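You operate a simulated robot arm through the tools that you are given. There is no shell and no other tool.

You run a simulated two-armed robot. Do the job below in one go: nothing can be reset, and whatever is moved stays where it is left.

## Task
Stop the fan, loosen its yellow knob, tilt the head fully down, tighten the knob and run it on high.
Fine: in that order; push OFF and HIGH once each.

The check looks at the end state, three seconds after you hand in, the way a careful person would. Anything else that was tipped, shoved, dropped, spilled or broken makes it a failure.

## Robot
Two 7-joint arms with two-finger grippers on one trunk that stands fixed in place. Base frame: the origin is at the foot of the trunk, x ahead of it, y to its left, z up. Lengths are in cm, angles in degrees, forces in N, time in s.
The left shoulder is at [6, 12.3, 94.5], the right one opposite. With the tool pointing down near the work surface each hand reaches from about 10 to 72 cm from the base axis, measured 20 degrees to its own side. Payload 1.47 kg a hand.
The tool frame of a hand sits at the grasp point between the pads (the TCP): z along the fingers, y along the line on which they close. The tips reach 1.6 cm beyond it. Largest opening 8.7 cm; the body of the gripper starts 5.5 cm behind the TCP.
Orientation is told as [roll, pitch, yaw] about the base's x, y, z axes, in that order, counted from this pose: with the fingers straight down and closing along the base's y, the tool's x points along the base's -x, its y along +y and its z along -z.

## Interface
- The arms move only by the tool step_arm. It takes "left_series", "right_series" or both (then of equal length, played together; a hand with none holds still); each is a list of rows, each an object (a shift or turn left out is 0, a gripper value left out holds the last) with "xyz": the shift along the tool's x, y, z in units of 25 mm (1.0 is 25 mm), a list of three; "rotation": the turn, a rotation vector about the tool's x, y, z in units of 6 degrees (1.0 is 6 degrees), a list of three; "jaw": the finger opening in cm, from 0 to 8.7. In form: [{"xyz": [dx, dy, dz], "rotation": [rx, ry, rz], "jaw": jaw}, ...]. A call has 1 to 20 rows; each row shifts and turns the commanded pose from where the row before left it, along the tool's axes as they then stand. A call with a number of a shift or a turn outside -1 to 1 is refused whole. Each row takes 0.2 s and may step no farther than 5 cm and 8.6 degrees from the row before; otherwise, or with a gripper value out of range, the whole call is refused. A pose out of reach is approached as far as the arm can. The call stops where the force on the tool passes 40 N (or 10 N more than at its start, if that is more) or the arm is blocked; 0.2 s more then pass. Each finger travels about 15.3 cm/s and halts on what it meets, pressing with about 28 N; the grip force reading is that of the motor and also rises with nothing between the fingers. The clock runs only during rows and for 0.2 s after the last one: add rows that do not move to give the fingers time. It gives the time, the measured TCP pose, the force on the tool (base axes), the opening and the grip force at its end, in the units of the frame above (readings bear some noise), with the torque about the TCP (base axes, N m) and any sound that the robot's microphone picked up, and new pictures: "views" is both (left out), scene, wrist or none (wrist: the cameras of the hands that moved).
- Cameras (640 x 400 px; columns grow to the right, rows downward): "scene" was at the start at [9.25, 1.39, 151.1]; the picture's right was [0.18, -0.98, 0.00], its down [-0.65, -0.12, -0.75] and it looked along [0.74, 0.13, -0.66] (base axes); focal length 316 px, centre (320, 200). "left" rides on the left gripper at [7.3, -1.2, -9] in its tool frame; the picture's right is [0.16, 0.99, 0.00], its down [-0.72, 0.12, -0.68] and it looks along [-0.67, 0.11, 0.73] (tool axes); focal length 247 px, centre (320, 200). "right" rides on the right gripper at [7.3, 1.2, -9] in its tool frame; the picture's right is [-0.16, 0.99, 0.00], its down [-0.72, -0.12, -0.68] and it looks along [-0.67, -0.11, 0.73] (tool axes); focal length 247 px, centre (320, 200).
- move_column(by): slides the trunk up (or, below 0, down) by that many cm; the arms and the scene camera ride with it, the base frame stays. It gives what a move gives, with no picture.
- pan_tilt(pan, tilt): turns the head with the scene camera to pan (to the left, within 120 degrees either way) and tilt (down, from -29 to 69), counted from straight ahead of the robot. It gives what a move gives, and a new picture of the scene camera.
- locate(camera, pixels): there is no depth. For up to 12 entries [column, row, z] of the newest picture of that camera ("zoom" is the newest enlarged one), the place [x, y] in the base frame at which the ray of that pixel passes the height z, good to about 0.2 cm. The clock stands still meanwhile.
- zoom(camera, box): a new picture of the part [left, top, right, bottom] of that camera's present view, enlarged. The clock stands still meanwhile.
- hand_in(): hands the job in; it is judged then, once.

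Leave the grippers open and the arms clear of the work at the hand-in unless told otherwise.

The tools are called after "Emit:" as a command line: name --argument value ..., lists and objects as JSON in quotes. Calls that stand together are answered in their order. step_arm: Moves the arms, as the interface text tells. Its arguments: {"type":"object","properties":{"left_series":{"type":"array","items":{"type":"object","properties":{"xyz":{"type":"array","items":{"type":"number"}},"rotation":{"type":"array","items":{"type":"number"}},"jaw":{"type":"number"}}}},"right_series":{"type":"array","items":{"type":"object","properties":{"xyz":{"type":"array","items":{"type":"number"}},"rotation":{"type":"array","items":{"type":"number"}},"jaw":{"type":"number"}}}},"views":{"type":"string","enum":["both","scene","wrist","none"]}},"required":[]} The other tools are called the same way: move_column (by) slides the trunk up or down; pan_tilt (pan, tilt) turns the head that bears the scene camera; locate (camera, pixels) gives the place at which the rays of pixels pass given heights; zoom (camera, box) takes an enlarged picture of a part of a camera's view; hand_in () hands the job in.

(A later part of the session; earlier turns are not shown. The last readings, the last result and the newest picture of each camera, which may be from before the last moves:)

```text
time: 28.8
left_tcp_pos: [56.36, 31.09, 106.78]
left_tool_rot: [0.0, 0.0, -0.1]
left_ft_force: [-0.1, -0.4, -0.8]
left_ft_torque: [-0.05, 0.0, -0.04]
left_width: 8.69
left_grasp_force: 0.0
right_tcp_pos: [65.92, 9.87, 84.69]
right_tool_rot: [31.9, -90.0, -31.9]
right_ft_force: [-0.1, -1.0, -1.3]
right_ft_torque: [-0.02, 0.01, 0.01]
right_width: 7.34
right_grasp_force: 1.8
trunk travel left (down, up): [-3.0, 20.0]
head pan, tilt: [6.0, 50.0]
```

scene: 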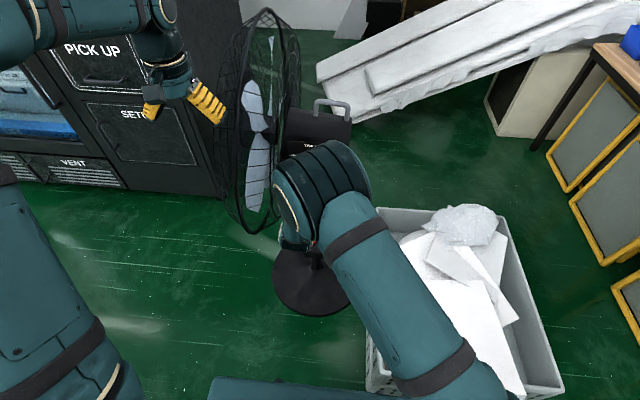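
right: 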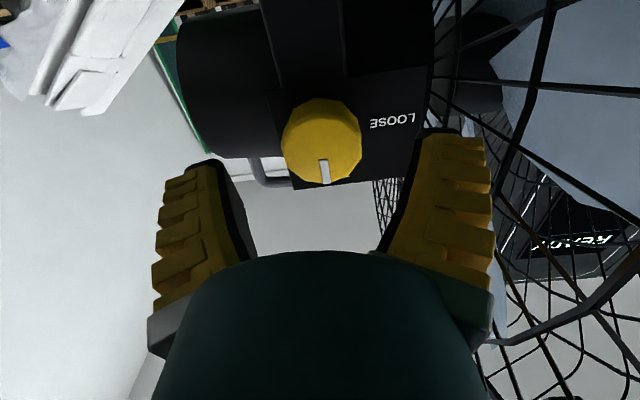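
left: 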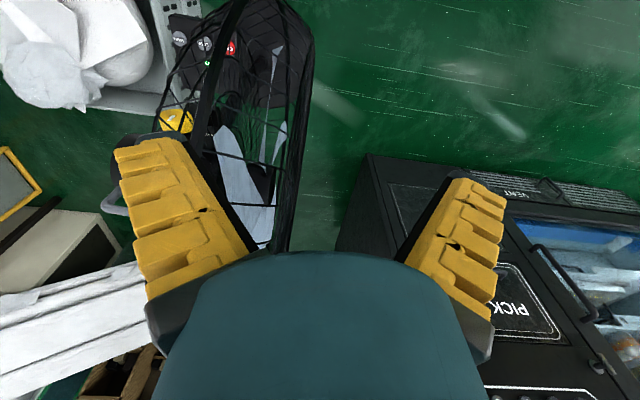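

The knob sits centred between the fingers at about (322, 145), on the tool axis. I'll advance 3.8 cm to straddle it.

Emit:
step_arm --right_series '[{"xyz": [0, 0, 0.38]}, {"xyz": [0, 0, 0.38]}, {"xyz": [0, 0, 0.38]}, {"xyz": [0, 0, 0.36]}]' --views "wrist"

```text
time: 29.8
left_tcp_pos: [56.36, 31.14, 106.77]
left_tool_rot: [0.0, 0.0, 0.0]
left_ft_force: [0.7, 0.6, 0.5]
left_ft_torque: [-0.02, -0.01, 0.01]
left_width: 8.69
left_grasp_force: 0.0
right_tcp_pos: [69.97, 9.98, 84.62]
right_tool_rot: [-22.2, -90.0, 22.1]
right_ft_force: [0.2, 0.5, 0.3]
right_ft_torque: [-0.02, 0.01, -0.02]
right_width: 7.34
right_grasp_force: 2.5
trunk travel left (down, up): [-3.0, 20.0]
head pan, tilt: [6.0, 50.0]
```

right: 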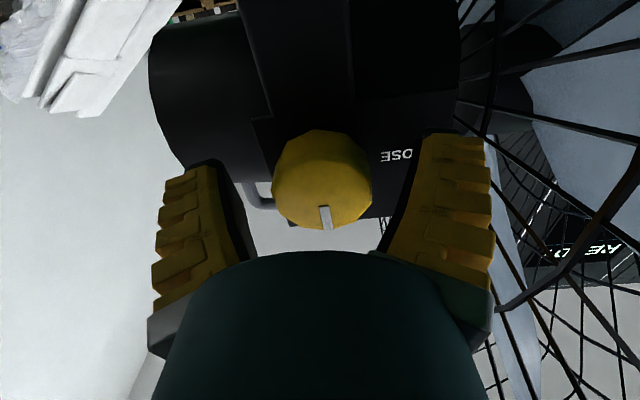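

The fingers straddle the knob with no contact force. I'll close the jaw onto it.

Emit:
step_arm --right_series '[{"jaw": 4}, {}, {}]' --views "wrist"

```text
time: 30.6
left_tcp_pos: [56.29, 31.18, 106.85]
left_tool_rot: [-0.1, 0.1, -0.1]
left_ft_force: [0.2, -0.7, 0.4]
left_ft_torque: [0.04, 0.02, 0.01]
left_width: 8.7
left_grasp_force: 0.1
right_tcp_pos: [69.9, 9.86, 84.68]
right_tool_rot: [93.0, -90.0, -93.0]
right_ft_force: [0.1, 0.2, 0.0]
right_ft_torque: [-0.01, 0.0, 0.0]
right_width: 4.6
right_grasp_force: 3.7
trunk travel left (down, up): [-3.0, 20.0]
head pan, tilt: [6.0, 50.0]
```

right: 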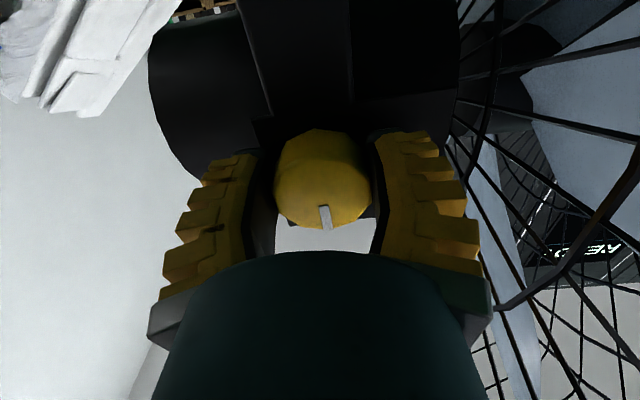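

It reads 4.6 cm wide with only a light grip of 3.7 N. I'll command it tighter.

Emit:
step_arm --right_series '[{"jaw": 1}, {}, {}]' --views "none"

```text
time: 31.4
left_tcp_pos: [56.22, 31.3, 106.9]
left_tool_rot: [0.0, -0.1, 0.0]
left_ft_force: [0.4, 0.6, -0.2]
left_ft_torque: [0.01, 0.0, 0.03]
left_width: 8.72
left_grasp_force: 0.0
right_tcp_pos: [69.73, 9.95, 84.8]
right_tool_rot: [-9.4, -90.1, 9.2]
right_ft_force: [-11.0, 2.8, -0.9]
right_ft_torque: [-0.03, -0.19, -0.08]
right_width: 3.96
right_grasp_force: 30.0
trunk travel left (down, up): [-3.0, 20.0]
head pan, tilt: [6.0, 50.0]
```

The grip is 30 N, but there is an 11 N push along -x, perhaps from the tips touching the plate. I'll check the picture and back off 2 mm.

Emit:
step_arm --right_series '[{"xyz": [0, 0, -0.08]}, {}]' --views "wrist"

Emit:
zoom --camera "right" --box '[220, 90, 420, 240]'

```text
time: 32.0
left_tcp_pos: [56.3, 31.22, 106.73]
left_tool_rot: [-0.1, 0.1, 0.0]
left_ft_force: [-0.3, 0.9, 0.2]
left_ft_torque: [0.02, 0.04, -0.03]
left_width: 8.69
left_grasp_force: 0.1
right_tcp_pos: [69.67, 10.03, 84.76]
right_tool_rot: [167.7, -89.8, -167.7]
right_ft_force: [4.5, 7.4, 2.6]
right_ft_torque: [-0.04, -0.15, -0.03]
right_width: 3.89
right_grasp_force: 29.6
trunk travel left (down, up): [-3.0, 20.0]
head pan, tilt: [6.0, 50.0]
```

right: 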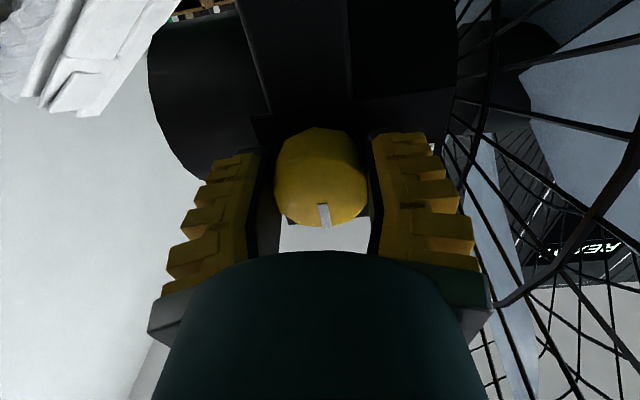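

```text
2.67 times, centred on (320, 165) of right
```

zoom: 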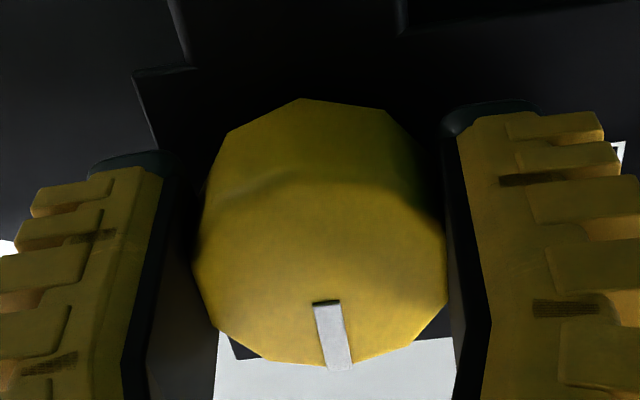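

The knob is firmly gripped. LOOSE is on the +y side, so the turn is negative about the tool z. I'll try 18° and check the marker.

Emit:
step_arm --right_series '[{"rotation": [0, 0, -0.5]}, {"rotation": [0, 0, -0.5]}, {"rotation": [0, 0, -0.5]}, {"rotation": [0, 0, -0.5]}, {"rotation": [0, 0, -0.5]}, {"rotation": [0, 0, -0.5]}]' --views "both"

```text
time: 33.4
left_tcp_pos: [56.32, 31.17, 106.83]
left_tool_rot: [0.0, -0.1, 0.0]
left_ft_force: [0.2, 0.2, -0.1]
left_ft_torque: [0.01, -0.01, -0.01]
left_width: 8.69
left_grasp_force: 0.0
right_tcp_pos: [69.79, 9.92, 84.76]
right_tool_rot: [-90.1, -71.9, 90.1]
right_ft_force: [3.4, 3.9, 4.5]
right_ft_torque: [0.0, -0.27, 0.02]
right_width: 3.9
right_grasp_force: 30.0
trunk travel left (down, up): [-3.0, 20.0]
head pan, tilt: [6.0, 50.0]
```

scene: 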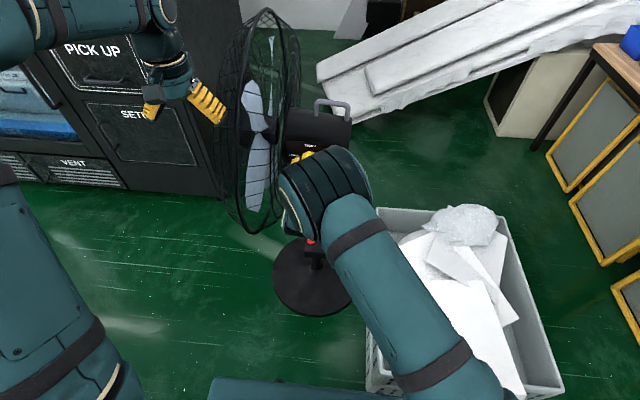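
right: 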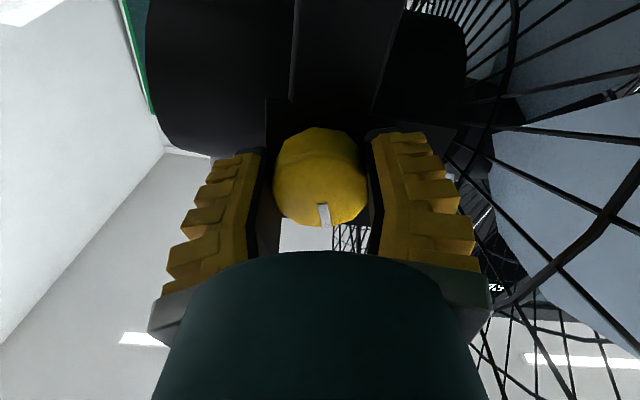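

The knob turns with the gripper and shows little torque. I'll continue in stages, watching torque and sound.

Emit:
step_arm --right_series '[{"rotation": [0, 0, -0.7]}, {"rotation": [0, 0, -0.7]}, {"rotation": [0, 0, -0.7]}, {"rotation": [0, 0, -0.7]}, {"rotation": [0, 0, -0.7]}, {"rotation": [0, 0, -0.7]}, {"rotation": [0, 0, -0.8]}]' --views "both"

```text
time: 35.0
left_tcp_pos: [56.28, 31.16, 106.9]
left_tool_rot: [0.0, 0.0, 0.0]
left_ft_force: [0.3, 0.2, 0.3]
left_ft_torque: [-0.01, -0.02, 0.04]
left_width: 8.68
left_grasp_force: 0.2
right_tcp_pos: [69.63, 9.82, 84.9]
right_tool_rot: [-90.2, -42.0, 89.9]
right_ft_force: [7.8, -7.7, 11.1]
right_ft_torque: [0.06, -0.12, 0.27]
right_width: 3.87
right_grasp_force: 30.3
trunk travel left (down, up): [-3.0, 20.0]
head pan, tilt: [6.0, 50.0]
```

scene: 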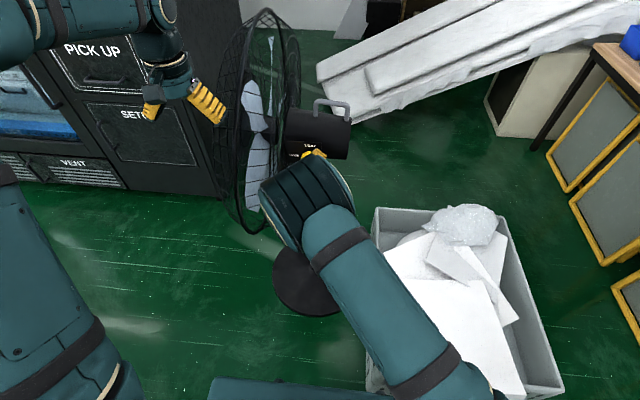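
right: 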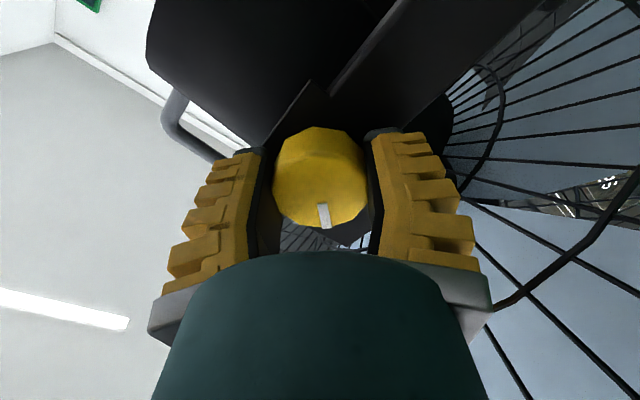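

It has turned 48° so far with moderate forces of about 15 N. I'll continue to about 72° and then check.

Emit:
step_arm --right_series '[{"rotation": [0, 0, -0.7]}, {"rotation": [0, 0, -0.7]}, {"rotation": [0, 0, -0.7]}, {"rotation": [0, 0, -0.7]}, {"rotation": [0, 0, -0.7]}, {"rotation": [0, 0, -0.7]}]' --views "both"

```text
time: 36.4
left_tcp_pos: [56.27, 31.1, 106.84]
left_tool_rot: [0.1, 0.0, -0.1]
left_ft_force: [-0.6, 0.7, -0.6]
left_ft_torque: [0.01, -0.01, 0.0]
left_width: 8.72
left_grasp_force: 0.1
right_tcp_pos: [69.68, 9.91, 84.87]
right_tool_rot: [-90.2, -16.8, 90.1]
right_ft_force: [12.3, -8.7, 22.6]
right_ft_torque: [0.06, 0.21, 0.14]
right_width: 3.82
right_grasp_force: 30.1
trunk travel left (down, up): [-3.0, 20.0]
head pan, tilt: [6.0, 50.0]
```

scene: 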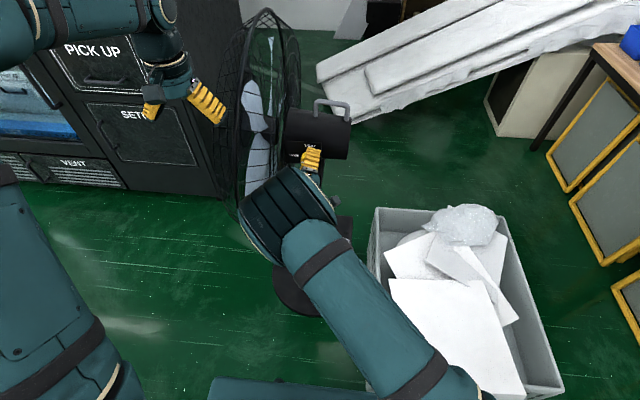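
right: 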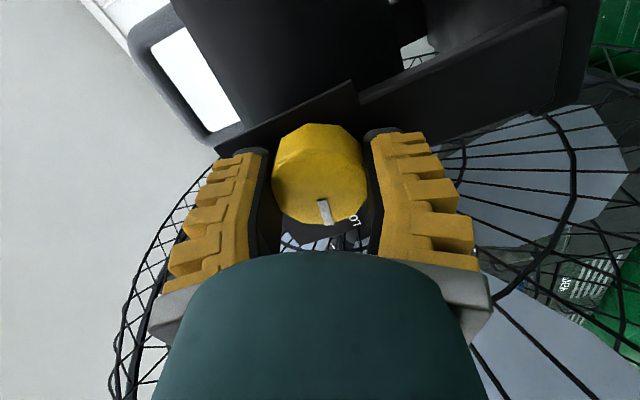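

The marker is closing on LOOSE at 73°. The vertical force has risen to 22 N because my centre is slightly low, so I'll ease the hand up about 2 mm and recheck.

Emit:
step_arm --right_series '[{"xyz": [0.0, -0.045, 0.02]}, {"xyz": [0.0, -0.045, 0.02]}, {}]' --views "none"

```text
time: 37.2
left_tcp_pos: [56.09, 31.15, 107.04]
left_tool_rot: [0.0, -0.1, 0.0]
left_ft_force: [-0.8, -1.3, 0.5]
left_ft_torque: [0.01, 0.02, -0.04]
left_width: 8.72
left_grasp_force: 0.0
right_tcp_pos: [69.57, 9.91, 84.97]
right_tool_rot: [-89.9, -16.8, 90.1]
right_ft_force: [-7.1, -2.4, 17.5]
right_ft_torque: [0.02, -0.24, 0.05]
right_width: 3.81
right_grasp_force: 30.1
trunk travel left (down, up): [-3.0, 20.0]
head pan, tilt: [6.0, 50.0]
```

That relieved it somewhat. I'll add a little more upward shift and then do the remaining turn of about 18°.

Emit:
step_arm --right_series '[{"xyz": [0.0, -0.05, -0.01]}, {"xyz": [0.0, -0.05, 0]}, {"rotation": [0, 0, -0.6]}, {"rotation": [0, 0, -0.6]}, {"rotation": [0, 0, -0.6]}, {"rotation": [0, 0, -0.6]}, {"rotation": [0, 0, -0.4]}]' --views "both"

```text
time: 38.8
left_tcp_pos: [56.42, 31.28, 106.78]
left_tool_rot: [-0.2, 0.0, 0.0]
left_ft_force: [-0.3, -0.5, -0.4]
left_ft_torque: [0.0, 0.01, 0.01]
left_width: 8.69
left_grasp_force: 0.0
right_tcp_pos: [69.69, 10.02, 85.08]
right_tool_rot: [-89.8, 0.2, 90.1]
right_ft_force: [-12.1, 13.1, -13.0]
right_ft_torque: [0.22, 0.0, 0.07]
right_width: 3.86
right_grasp_force: 29.8
trunk travel left (down, up): [-3.0, 20.0]
head pan, tilt: [6.0, 50.0]
```

scene: 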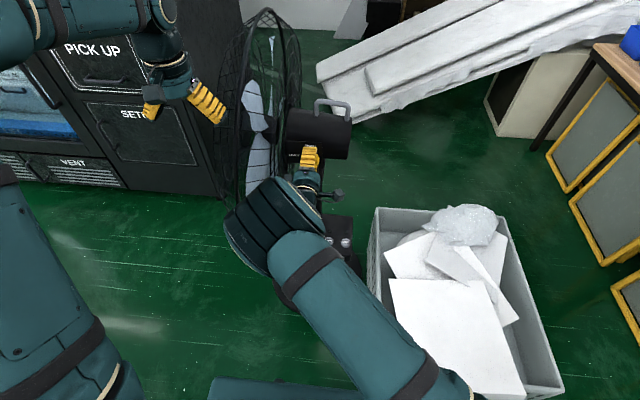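
right: 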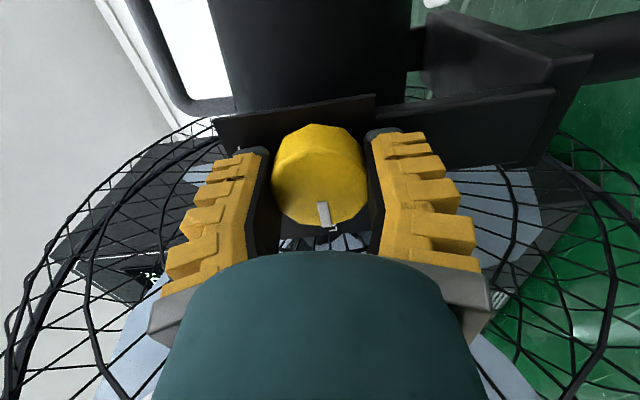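

The hand has turned 90°, and a reaction torque of +0.22 N m suggests the stop. I'll nudge 3° more to confirm.

Emit:
step_arm --right_series '[{"rotation": [0, 0, -0.25]}, {"rotation": [0, 0, -0.25]}, {}]' --views "wrist"

Emit:
zoom --camera "right" --box '[220, 90, 420, 260]'

```text
time: 39.6
left_tcp_pos: [56.43, 31.15, 106.74]
left_tool_rot: [-0.2, 0.1, -0.2]
left_ft_force: [0.0, -0.9, -1.0]
left_ft_torque: [-0.05, 0.0, -0.01]
left_width: 8.71
left_grasp_force: 0.1
right_tcp_pos: [69.71, 9.89, 84.99]
right_tool_rot: [-89.9, 3.1, 90.0]
right_ft_force: [-11.6, 11.7, -16.8]
right_ft_torque: [0.26, 0.17, 0.09]
right_width: 3.9
right_grasp_force: 30.3
trunk travel left (down, up): [-3.0, 20.0]
head pan, tilt: [6.0, 50.0]
```

right: 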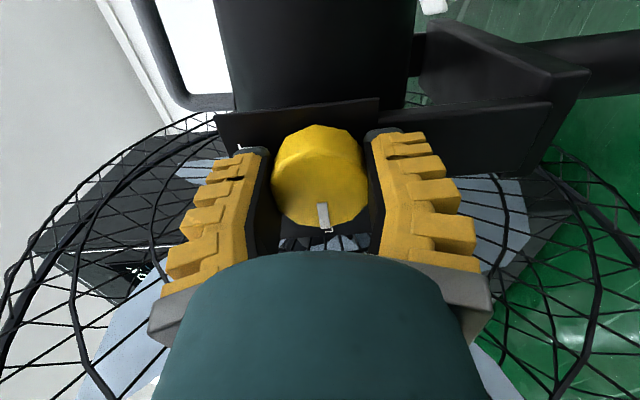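

```text
2.35 times, centred on (320, 175) of right
```

zoom: 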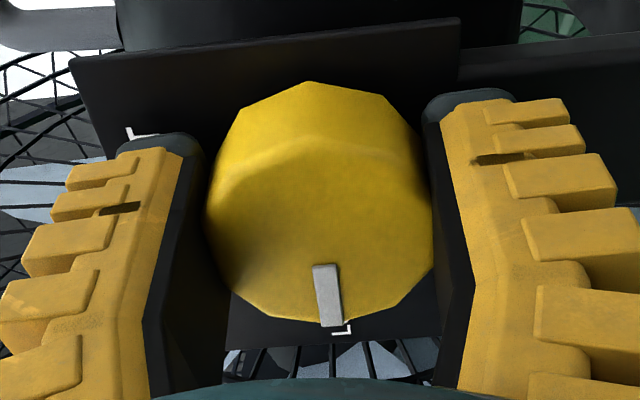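

The marker sits by the start of "LOOSE". I'll release, back off along the axis, and look.

Emit:
step_arm --right_series '[{"jaw": 7}, {}, {}, {"xyz": [0, 0, -0.6]}, {"xyz": [0, 0, -0.8]}, {"xyz": [0, 0, -0.8]}, {"xyz": [0, 0, -0.8]}, {"xyz": [0, 0, -0.8]}]' --views "both"

Emit:
zoom --camera "right" --box '[220, 0, 420, 130]'

```text
time: 41.4
left_tcp_pos: [56.31, 31.09, 106.82]
left_tool_rot: [0.0, 0.0, 0.0]
left_ft_force: [-0.3, -0.8, 0.3]
left_ft_torque: [0.01, 0.0, 0.01]
left_width: 8.72
left_grasp_force: 0.2
right_tcp_pos: [60.17, 9.91, 84.93]
right_tool_rot: [-89.9, 3.0, 90.0]
right_ft_force: [1.4, 0.1, -0.2]
right_ft_torque: [0.02, 0.02, 0.01]
right_width: 7.36
right_grasp_force: 2.4
trunk travel left (down, up): [-3.0, 20.0]
head pan, tilt: [6.0, 50.0]
```

scene: 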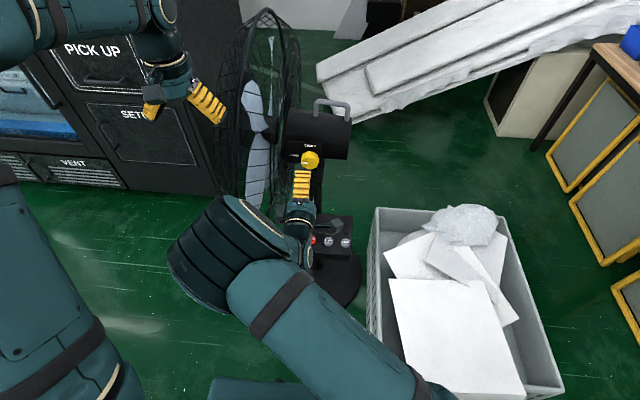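
right: 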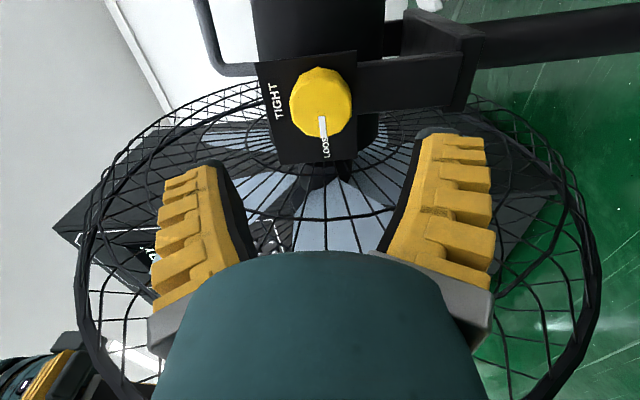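

```text
3.08 times, centred on (320, 65) of right
```

zoom: 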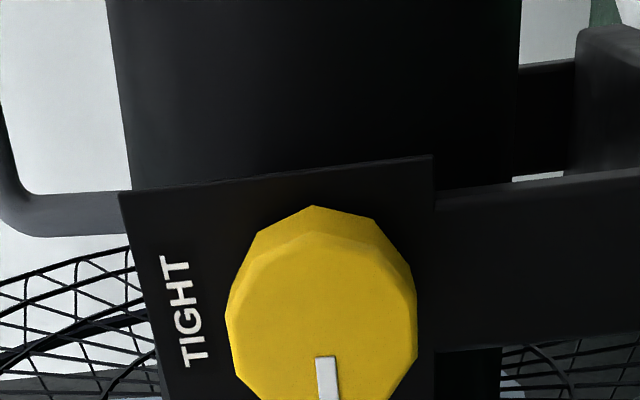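

The marker points at LOOSE. Next is the tilt. I plan to hold the grey handle with a horizontal gripper, one finger under the bar, and swing it about the pivot toward +y. I'll move up in front of the handle and measure it.

Emit:
step_arm --right_series '[{"rotation": [0, 0, 0.5]}, {"xyz": [0.28, -0.777, 0], "jaw": 5}, {"xyz": [0.28, -0.777, 0]}, {"xyz": [0.28, -0.777, 0]}, {"xyz": [0.28, -0.777, 0]}, {"xyz": [0.28, -0.777, 0]}, {"xyz": [0.28, -0.777, 0]}, {"xyz": [0.28, -0.777, 0]}, {}]' --views "both"

Emit:
zoom --camera "right" --box '[200, 0, 440, 150]'

Emit:
zoom --camera "scene" --box '[270, 80, 370, 170]'

```text
time: 43.4
left_tcp_pos: [56.21, 31.16, 106.95]
left_tool_rot: [0.0, 0.0, 0.0]
left_ft_force: [-0.8, -0.6, 0.0]
left_ft_torque: [-0.02, 0.04, -0.01]
left_width: 8.68
left_grasp_force: 0.0
right_tcp_pos: [60.25, 5.09, 98.66]
right_tool_rot: [-90.0, 0.0, 90.1]
right_ft_force: [-0.7, 1.0, 0.2]
right_ft_torque: [-0.02, -0.05, 0.03]
right_width: 5.53
right_grasp_force: 3.8
trunk travel left (down, up): [-3.0, 20.0]
head pan, tilt: [6.0, 50.0]
```

scene: 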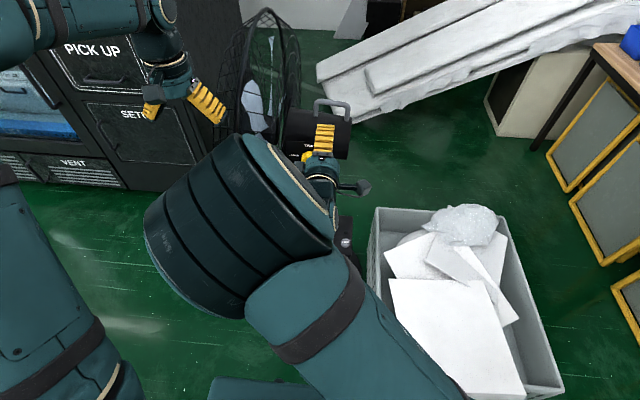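
right: 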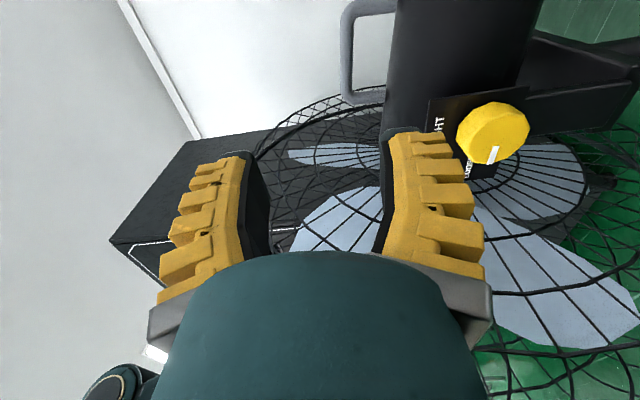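

```text
2.67 times, centred on (320, 75) of right
```

zoom: 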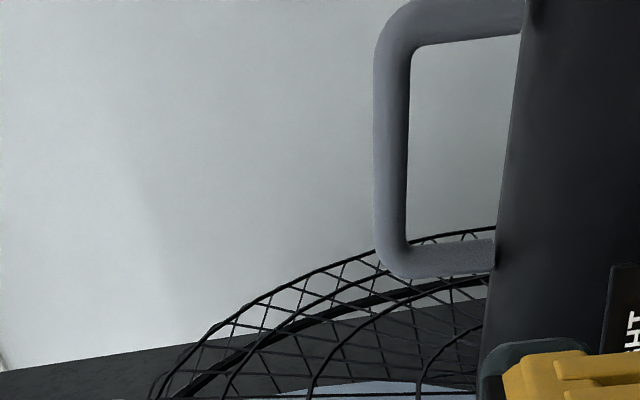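

```text
4.44 times, centred on (320, 125) of scene
```

zoom: 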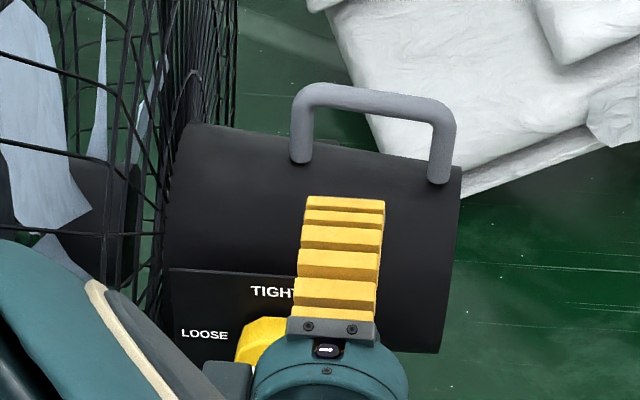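

The handle bar shows at about (347, 56) in the wrist view and (332, 102) in the scene view. I'll triangulate it.

Emit:
locate --camera "scene" --pixels '[[332.4, 101.8, 100], [332.4, 101.8, 95], [315.6, 103, 100], [315.6, 103, 95], [349.4, 107, 100], [349.4, 107, 95], [315.5, 115, 95], [315.5, 115, 92], [346.8, 120, 95], [346.8, 120, 92]]'

Emit:
locate --camera "right" --pixels '[[347, 56, 96], [347, 56, 95], [344.4, 99.4, 96], [344.4, 99.4, 95], [348, 7.5, 96], [348, 7.5, 95], [384, 96, 92], [395, 5, 92]]'

```text
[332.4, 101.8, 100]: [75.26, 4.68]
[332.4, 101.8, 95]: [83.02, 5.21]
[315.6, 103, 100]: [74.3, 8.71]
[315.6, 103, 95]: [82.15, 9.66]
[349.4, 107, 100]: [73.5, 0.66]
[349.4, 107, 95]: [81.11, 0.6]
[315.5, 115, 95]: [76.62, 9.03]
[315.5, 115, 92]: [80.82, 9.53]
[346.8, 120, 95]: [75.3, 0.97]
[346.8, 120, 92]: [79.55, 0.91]
```

```text
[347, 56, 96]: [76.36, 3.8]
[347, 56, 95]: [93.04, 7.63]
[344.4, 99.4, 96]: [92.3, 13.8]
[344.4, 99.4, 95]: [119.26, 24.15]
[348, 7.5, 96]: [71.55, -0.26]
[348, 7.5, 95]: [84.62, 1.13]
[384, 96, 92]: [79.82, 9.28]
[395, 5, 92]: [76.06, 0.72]
```

The bar is near (81, 5, 95.8). In this roll the bulky wrist sits on the guard's side and would hit the guard if I advanced, so I won't use the handle this way. Lifting the motor's rear end from below is safer: the hand stays to the right, the force is vertical, and there's no tipping. I'll roll the hand back, close it, and lower it below motor level while staying in front.

Emit:
step_arm --right_series '[{"rotation": [0, 0, 1], "jaw": 0}, {"rotation": [0, 0, 1]}, {"rotation": [0, 0, 1]}, {"rotation": [0, 0, 1]}, {"rotation": [0, 0, 1]}, {"rotation": [0, 0, 1]}, {"rotation": [0, 0, 1]}, {"rotation": [0, 0, 1]}, {"rotation": [0, 0, 1]}, {"rotation": [0, 0, 1]}, {"rotation": [0, 0, 1]}, {"rotation": [0, 0, 1]}, {"rotation": [0, 0, 1]}, {"rotation": [0, 0, 1]}, {"rotation": [0, 0, 1]}]' --views "scene"

Emit:
step_arm --right_series '[{"xyz": [0.95, -0.107, -0.1]}, {"xyz": [0.95, -0.107, -0.1]}, {"xyz": [0.95, -0.107, -0.1]}, {"xyz": [0.95, -0.107, -0.1]}, {"xyz": [0.95, -0.107, 0]}, {"xyz": [0.95, -0.107, 0]}, {"xyz": [0.95, -0.107, 0]}, {"xyz": [0.95, -0.107, 0]}, {"xyz": [0.95, -0.107, 0]}, {"xyz": [0.95, -0.107, 0]}, {"xyz": [0.95, -0.107, 0]}, {"xyz": [0.95, -0.107, 0]}]' --views "both"

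```text
time: 46.6
left_tcp_pos: [56.31, 31.11, 106.82]
left_tool_rot: [0.0, 0.0, 0.0]
left_ft_force: [0.2, 0.1, -0.3]
left_ft_torque: [0.01, 0.01, 0.02]
left_width: 8.72
left_grasp_force: 0.1
right_tcp_pos: [60.16, 4.73, 98.63]
right_tool_rot: [78.9, -89.8, -78.9]
right_ft_force: [0.3, 0.9, 0.0]
right_ft_torque: [0.02, -0.02, 0.02]
right_width: 0.0
right_grasp_force: 27.9
trunk travel left (down, up): [-3.0, 20.0]
head pan, tilt: [6.0, 50.0]
```

scene: 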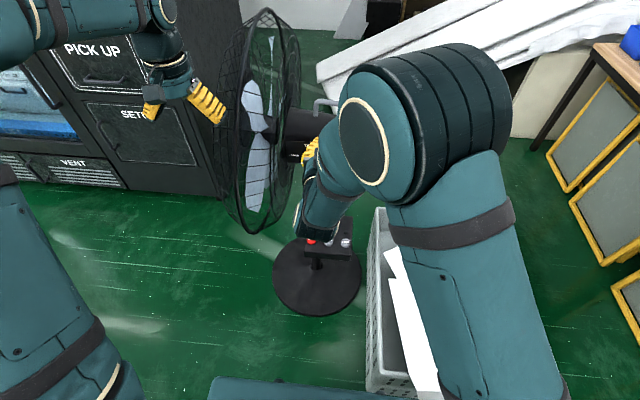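

```text
time: 49.2
left_tcp_pos: [56.45, 31.1, 106.95]
left_tool_rot: [0.1, 0.0, 0.0]
left_ft_force: [-0.1, 0.9, 0.6]
left_ft_torque: [0.01, 0.01, -0.02]
left_width: 8.71
left_grasp_force: 0.0
right_tcp_pos: [59.16, 1.6, 70.35]
right_tool_rot: [122.4, -90.0, -122.5]
right_ft_force: [0.1, -0.2, 0.3]
right_ft_torque: [0.04, 0.01, -0.04]
right_width: 0.0
right_grasp_force: 28.2
trunk travel left (down, up): [-3.0, 20.0]
head pan, tilt: [6.0, 50.0]
```

scene: 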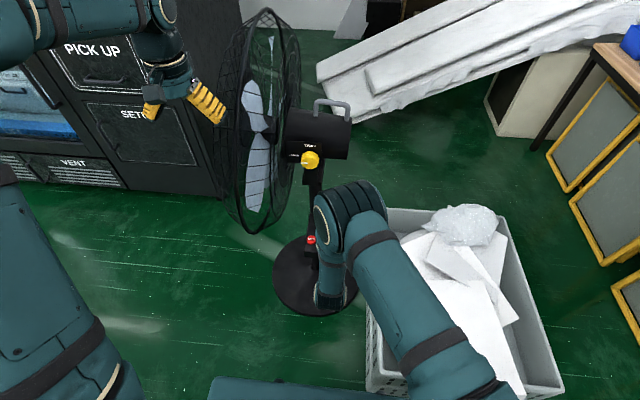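
right: 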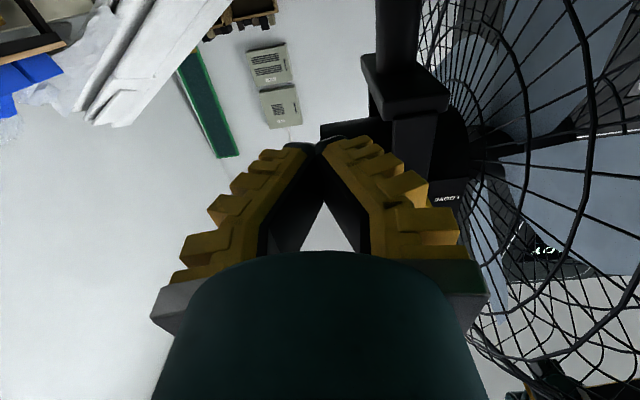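

The camera looks up past the yoke, with the motor's rear end just left of it at about (335, 130). I estimate the motor underside at z≈78 and its rear edge at y≈0.4. I'll advance below it at z≈73, short enough that the palm stays in front of the yoke.

Emit:
step_arm --right_series '[{"xyz": [-0.13, 0, 0.867]}, {"xyz": [-0.13, 0, 0.867]}, {"xyz": [-0.13, 0, 0.867]}, {"xyz": [-0.13, 0, 0.867]}, {"xyz": [-0.13, 0, 0.867]}]' --views "both"

Emit:
zoom --camera "right" --box '[200, 20, 520, 220]'

```text
time: 50.4
left_tcp_pos: [56.36, 31.29, 106.83]
left_tool_rot: [0.0, 0.1, 0.0]
left_ft_force: [0.3, -0.3, 0.4]
left_ft_torque: [0.0, 0.01, 0.02]
left_width: 8.7
left_grasp_force: 0.1
right_tcp_pos: [70.19, 1.63, 72.02]
right_tool_rot: [-27.2, -90.1, 27.4]
right_ft_force: [0.1, -0.2, 1.0]
right_ft_torque: [0.0, -0.01, -0.01]
right_width: 0.02
right_grasp_force: 27.6
trunk travel left (down, up): [-3.0, 20.0]
head pan, tilt: [6.0, 50.0]
```

scene: 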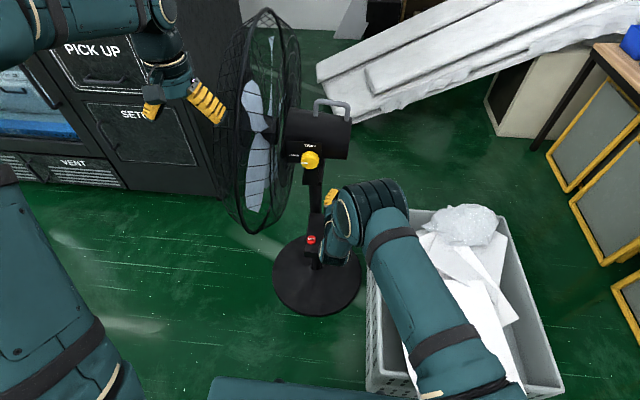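
right: 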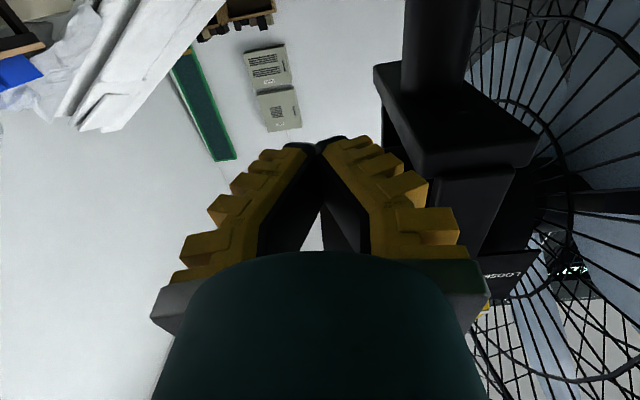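

```text
2.00 times, centred on (360, 120) of right
```

zoom: 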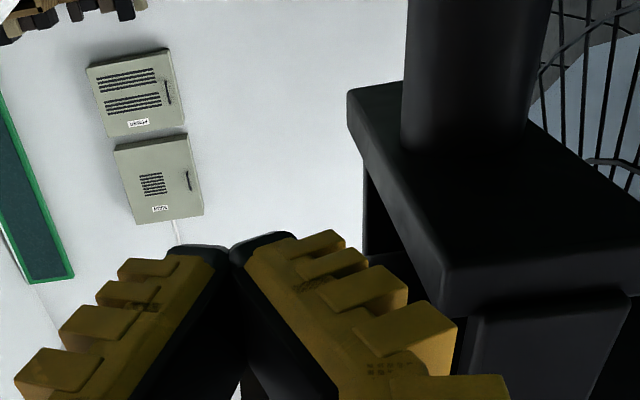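

The yoke base spans about x 72–88 and y 7–12, so the hand at y=1.6 passes about 1 cm clear of it. I'll advance the last 6.8 cm, shifting slightly to the right.

Emit:
step_arm --right_series '[{"xyz": [-0.1, -0.05, 0.7]}, {"xyz": [-0.1, -0.05, 0.7]}, {"xyz": [-0.1, -0.05, 0.7]}, {"xyz": [-0.1, 0, 0.65]}]' --views "both"

Emit:
zoom --camera "right" --box '[200, 20, 520, 220]'

Emit:
zoom --camera "scene" --box '[270, 80, 398, 200]'

```text
time: 51.4
left_tcp_pos: [56.28, 31.13, 106.76]
left_tool_rot: [0.0, 0.0, 0.1]
left_ft_force: [0.5, -0.4, 0.1]
left_ft_torque: [0.0, 0.02, 0.02]
left_width: 8.72
left_grasp_force: 0.0
right_tcp_pos: [77.2, 1.27, 72.88]
right_tool_rot: [119.8, -90.1, -119.7]
right_ft_force: [0.1, 0.0, 1.1]
right_ft_torque: [0.01, -0.01, 0.01]
right_width: 0.02
right_grasp_force: 27.8
trunk travel left (down, up): [-3.0, 20.0]
head pan, tilt: [6.0, 50.0]
```

scene: 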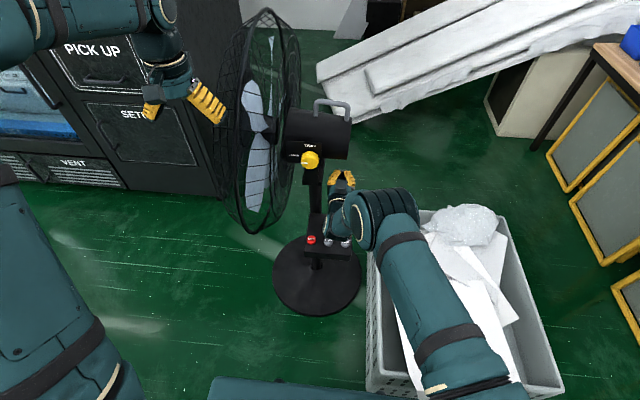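
right: 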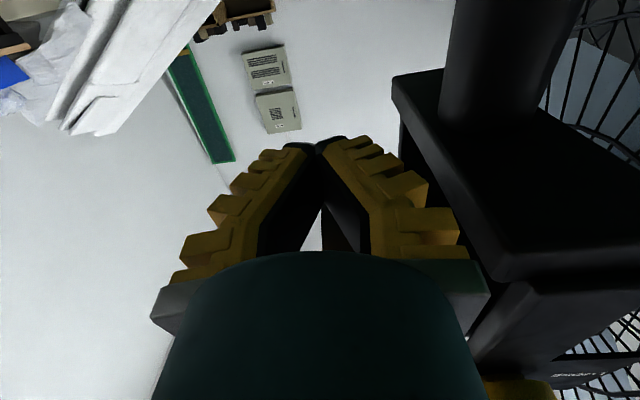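

```text
2.00 times, centred on (360, 120) of right
```

zoom: 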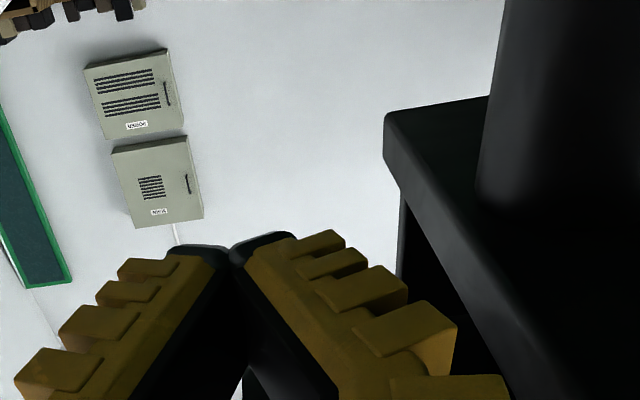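

```text
3.33 times, centred on (334, 140) of scene
```

zoom: 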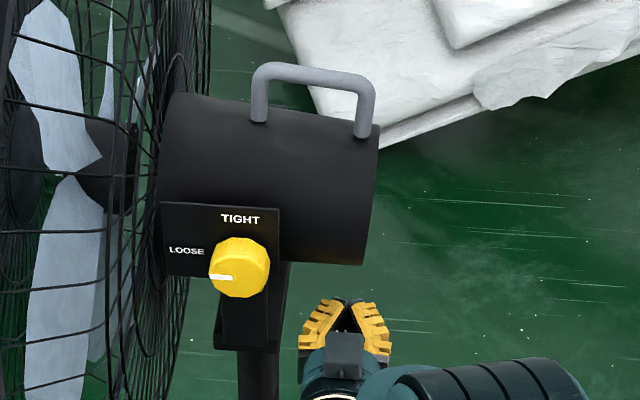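

The knob marker clearly points at LOOSE in the scene view, and the hand is under the motor's rear end. I'll raise it slowly until contact.

Emit:
step_arm --right_series '[{"xyz": [-0.2, 0, 0]}, {"xyz": [-0.2, 0, 0]}, {"xyz": [-0.2, 0, 0]}, {"xyz": [-0.2, 0, 0]}, {"xyz": [-0.2, 0, 0]}, {"xyz": [-0.12, 0, 0]}, {"xyz": [-0.12, 0, 0]}]' --views "scene"

Emit:
step_arm --right_series '[{"xyz": [-0.1, 0, 0]}, {"xyz": [-0.1, 0, 0]}, {"xyz": [-0.1, 0, 0]}]' --views "scene"

```text
time: 53.0
left_tcp_pos: [56.23, 31.2, 106.87]
left_tool_rot: [0.0, -0.1, 0.0]
left_ft_force: [-0.6, 0.2, -0.1]
left_ft_torque: [0.01, -0.02, -0.01]
left_width: 8.71
left_grasp_force: 0.0
right_tcp_pos: [76.75, 1.26, 75.95]
right_tool_rot: [100.1, -90.1, -100.1]
right_ft_force: [1.2, -0.6, 0.7]
right_ft_torque: [0.0, -0.01, -0.02]
right_width: 0.0
right_grasp_force: 27.7
trunk travel left (down, up): [-3.0, 20.0]
head pan, tilt: [6.0, 50.0]
```

scene: 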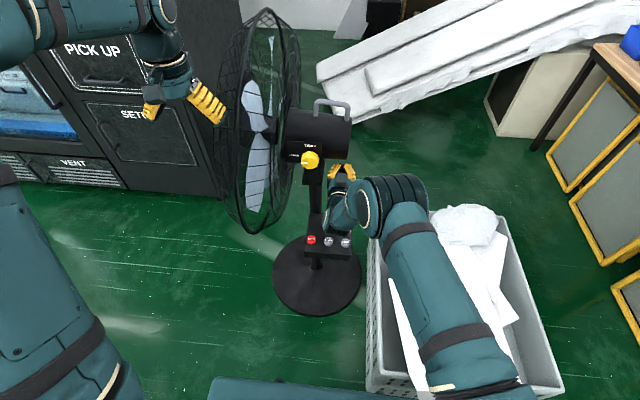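

```text
time: 53.8
left_tcp_pos: [56.33, 31.22, 106.83]
left_tool_rot: [0.0, 0.0, 0.0]
left_ft_force: [-0.3, 0.4, 0.0]
left_ft_torque: [-0.02, 0.0, -0.03]
left_width: 8.71
left_grasp_force: 0.0
right_tcp_pos: [76.86, 1.13, 76.52]
right_tool_rot: [129.6, -89.8, -129.7]
right_ft_force: [-0.7, -0.1, 0.2]
right_ft_torque: [0.0, -0.02, -0.01]
right_width: 0.0
right_grasp_force: 27.8
trunk travel left (down, up): [-3.0, 20.0]
head pan, tilt: [6.0, 50.0]
```

scene: 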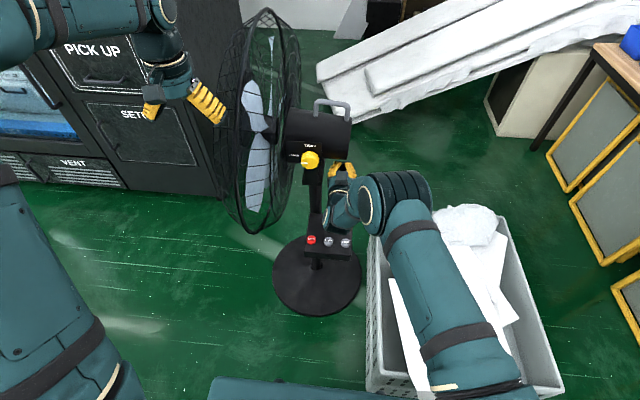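

No contact yet at z=76.5. I'll slide 1.2 cm further under the motor to get closer to its centreline, then keep rising.

Emit:
step_arm --right_series '[{"xyz": [0, 0, 0.25]}, {"xyz": [0, 0, 0.25]}, {"xyz": [-0.1, 0, 0]}, {"xyz": [-0.1, 0, 0]}, {"xyz": [-0.1, 0, 0]}, {"xyz": [-0.1, 0, 0]}]' --views "both"

```text
time: 55.2
left_tcp_pos: [56.44, 31.1, 106.85]
left_tool_rot: [0.1, -0.1, 0.0]
left_ft_force: [0.1, 0.2, -0.2]
left_ft_torque: [0.01, 0.0, 0.01]
left_width: 8.69
left_grasp_force: 0.1
right_tcp_pos: [78.12, 0.95, 77.2]
right_tool_rot: [-3.5, -89.7, 3.4]
right_ft_force: [-6.3, -14.0, -14.7]
right_ft_torque: [-0.11, 0.04, -0.03]
right_width: 0.02
right_grasp_force: 27.3
trunk travel left (down, up): [-3.0, 20.0]
head pan, tilt: [6.0, 50.0]
```

scene: 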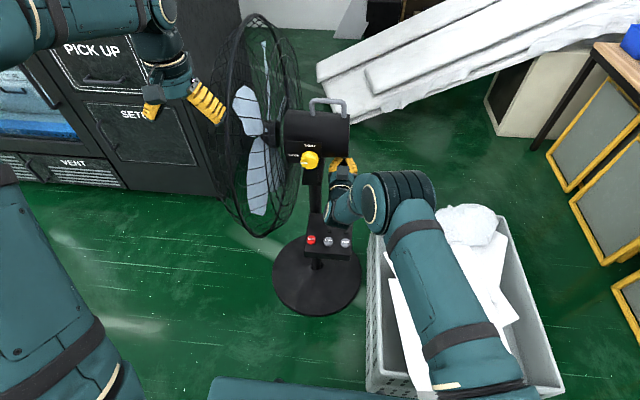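
right: 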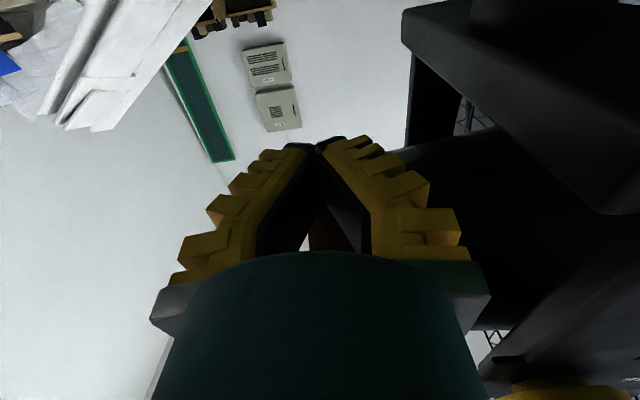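

The head has started to tilt: the guard top moved left and the motor is rising. The surface drags the finger toward -y with 14 N, so I'll follow that drift while lifting further.

Emit:
step_arm --right_series '[{"xyz": [0, -0.1, 0]}, {"xyz": [-0.08, -0.08, 0]}, {"xyz": [-0.08, -0.06, 0]}, {"xyz": [-0.08, -0.06, 0]}]' --views "scene"

```text
time: 56.2
left_tcp_pos: [56.41, 31.02, 106.96]
left_tool_rot: [0.1, 0.0, 0.0]
left_ft_force: [-0.4, 1.0, -0.4]
left_ft_torque: [0.0, 0.0, -0.01]
left_width: 8.69
left_grasp_force: 0.1
right_tcp_pos: [78.33, 0.35, 78.16]
right_tool_rot: [52.7, -89.9, -52.8]
right_ft_force: [-11.0, -14.1, -13.6]
right_ft_torque: [-0.05, 0.02, 0.02]
right_width: 0.0
right_grasp_force: 28.2
trunk travel left (down, up): [-3.0, 20.0]
head pan, tilt: [6.0, 50.0]
```

scene: 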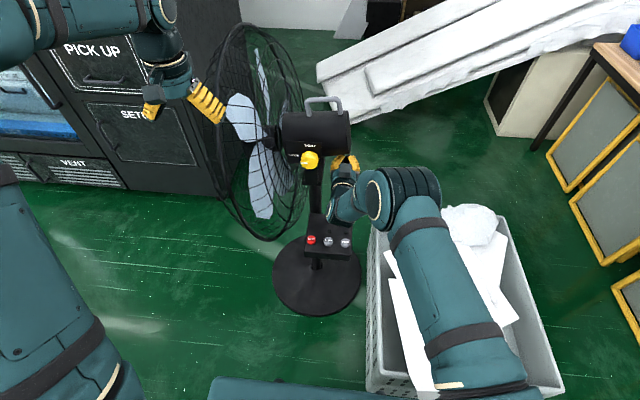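

The tilt is progressing nicely, with steady forces. I'll move the left hand up and back for safety while I continue lifting.

Emit:
step_arm --left_series '[{"xyz": [0.8, 0, -0.8]}, {"xyz": [0.8, 0, -0.8]}, {"xyz": [0.8, 0, -0.8]}, {"xyz": [0.8, 0, -0.8]}, {"xyz": [0.8, 0, -0.8]}]' --right_series '[{"xyz": [-0.08, -0.05, 0]}, {"xyz": [-0.08, -0.05, 0]}, {"xyz": [-0.08, -0.05, 0]}, {"xyz": [-0.08, -0.05, 0]}, {"xyz": [-0.08, -0.05, 0]}]' --views "scene"

```text
time: 57.4
left_tcp_pos: [46.4, 31.26, 116.64]
left_tool_rot: [0.0, 0.1, 0.0]
left_ft_force: [0.5, 0.4, -0.2]
left_ft_torque: [0.02, 0.03, 0.0]
left_width: 8.7
left_grasp_force: 0.1
right_tcp_pos: [78.29, -0.05, 78.76]
right_tool_rot: [-6.9, -89.6, 7.1]
right_ft_force: [-1.9, 1.0, -22.2]
right_ft_torque: [-0.51, 0.27, 0.04]
right_width: 0.01
right_grasp_force: 27.5
trunk travel left (down, up): [-3.0, 20.0]
head pan, tilt: [6.0, 50.0]
```

scene: 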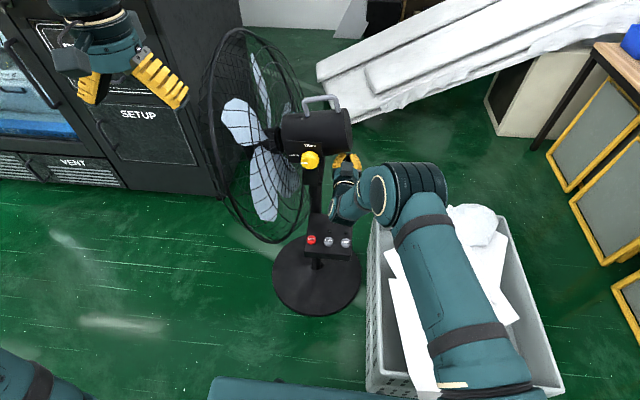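

The force pattern changed to -22 N vertically with a torque of -0.5 N m. It's either the tilt stop or a changed contact, so I'll look closely.

Emit:
zoom --camera "scene" --box '[200, 70, 392, 250]'

Emit:
zoom --camera "scene" --box '[270, 85, 370, 170]'

Emit:
step_arm --right_series '[{}]' --views "wrist"

```text
2.22 times, centred on (296, 160) of scene
```

zoom: 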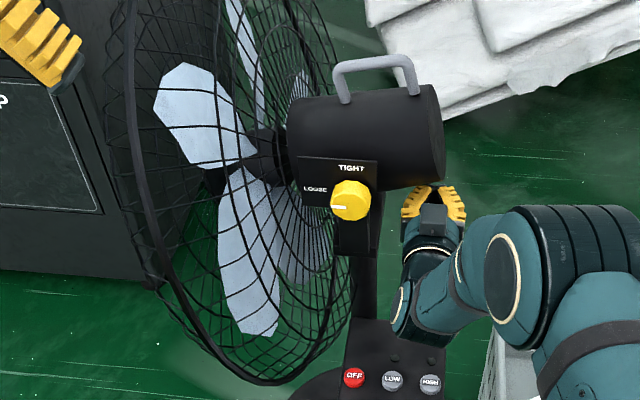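

```text
4.71 times, centred on (320, 128) of scene
```

zoom: 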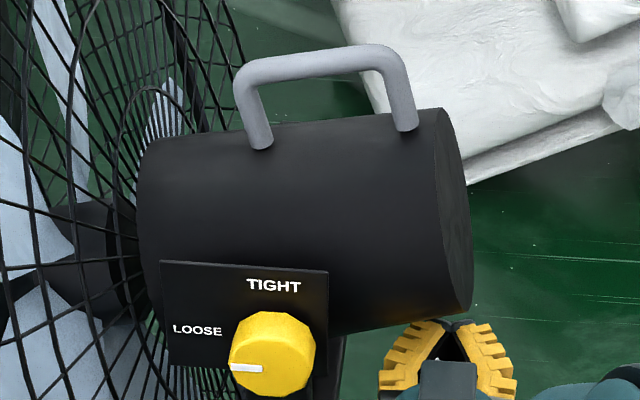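

```text
time: 57.8
left_tcp_pos: [46.45, 31.4, 116.62]
left_tool_rot: [0.0, 0.1, 0.0]
left_ft_force: [0.3, 0.2, 0.3]
left_ft_torque: [0.01, -0.03, 0.03]
left_width: 8.7
left_grasp_force: 0.2
right_tcp_pos: [78.34, 0.02, 78.81]
right_tool_rot: [-6.5, -89.5, 6.8]
right_ft_force: [-2.6, 3.2, -26.4]
right_ft_torque: [-0.63, 0.36, 0.07]
right_width: 0.0
right_grasp_force: 28.1
trunk travel left (down, up): [-3.0, 20.0]
head pan, tilt: [6.0, 50.0]
```

right: 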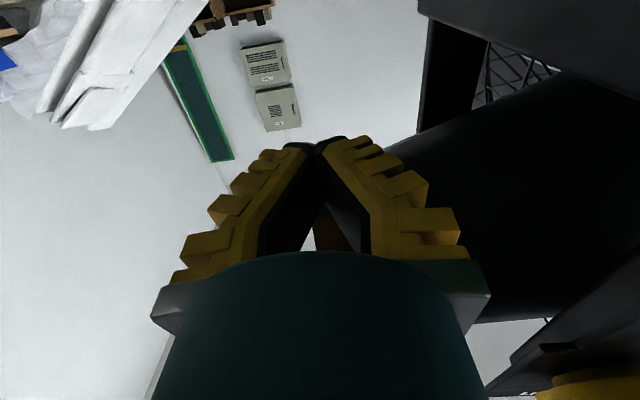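

The contact is on the finger edge at about (79.7, 2.4), and the tilt looks like roughly 25°. I'll raise by just 1 mm steps to see whether the head still moves or is on its stop.

Emit:
step_arm --right_series '[{"xyz": [-0.04, 0, 0]}, {}, {}]' --views "scene"

Emit:
zoom --camera "scene" --box '[270, 85, 370, 170]'

```text
time: 58.6
left_tcp_pos: [46.37, 31.22, 116.63]
left_tool_rot: [0.0, 0.2, 0.1]
left_ft_force: [-0.6, -1.0, 0.0]
left_ft_torque: [0.0, -0.02, -0.01]
left_width: 8.72
left_grasp_force: 0.0
right_tcp_pos: [78.19, -0.11, 78.87]
right_tool_rot: [-5.4, -89.5, 5.4]
right_ft_force: [-3.6, -1.6, -27.0]
right_ft_torque: [-0.57, 0.34, 0.09]
right_width: 0.0
right_grasp_force: 27.5
trunk travel left (down, up): [-3.0, 20.0]
head pan, tilt: [6.0, 50.0]
```

scene: 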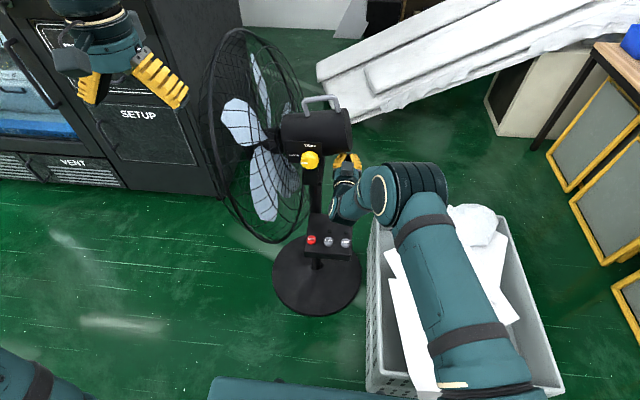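

```text
4.71 times, centred on (320, 128) of scene
```

zoom: 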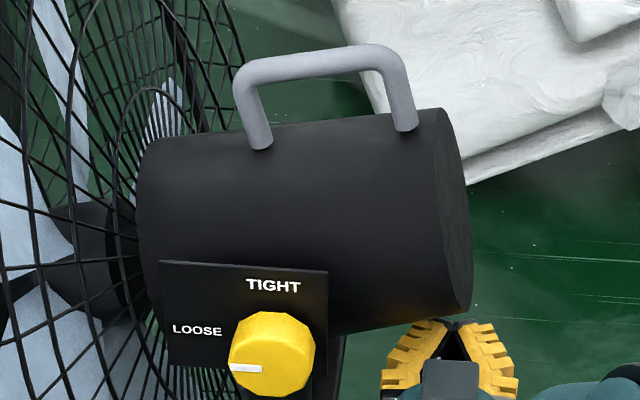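

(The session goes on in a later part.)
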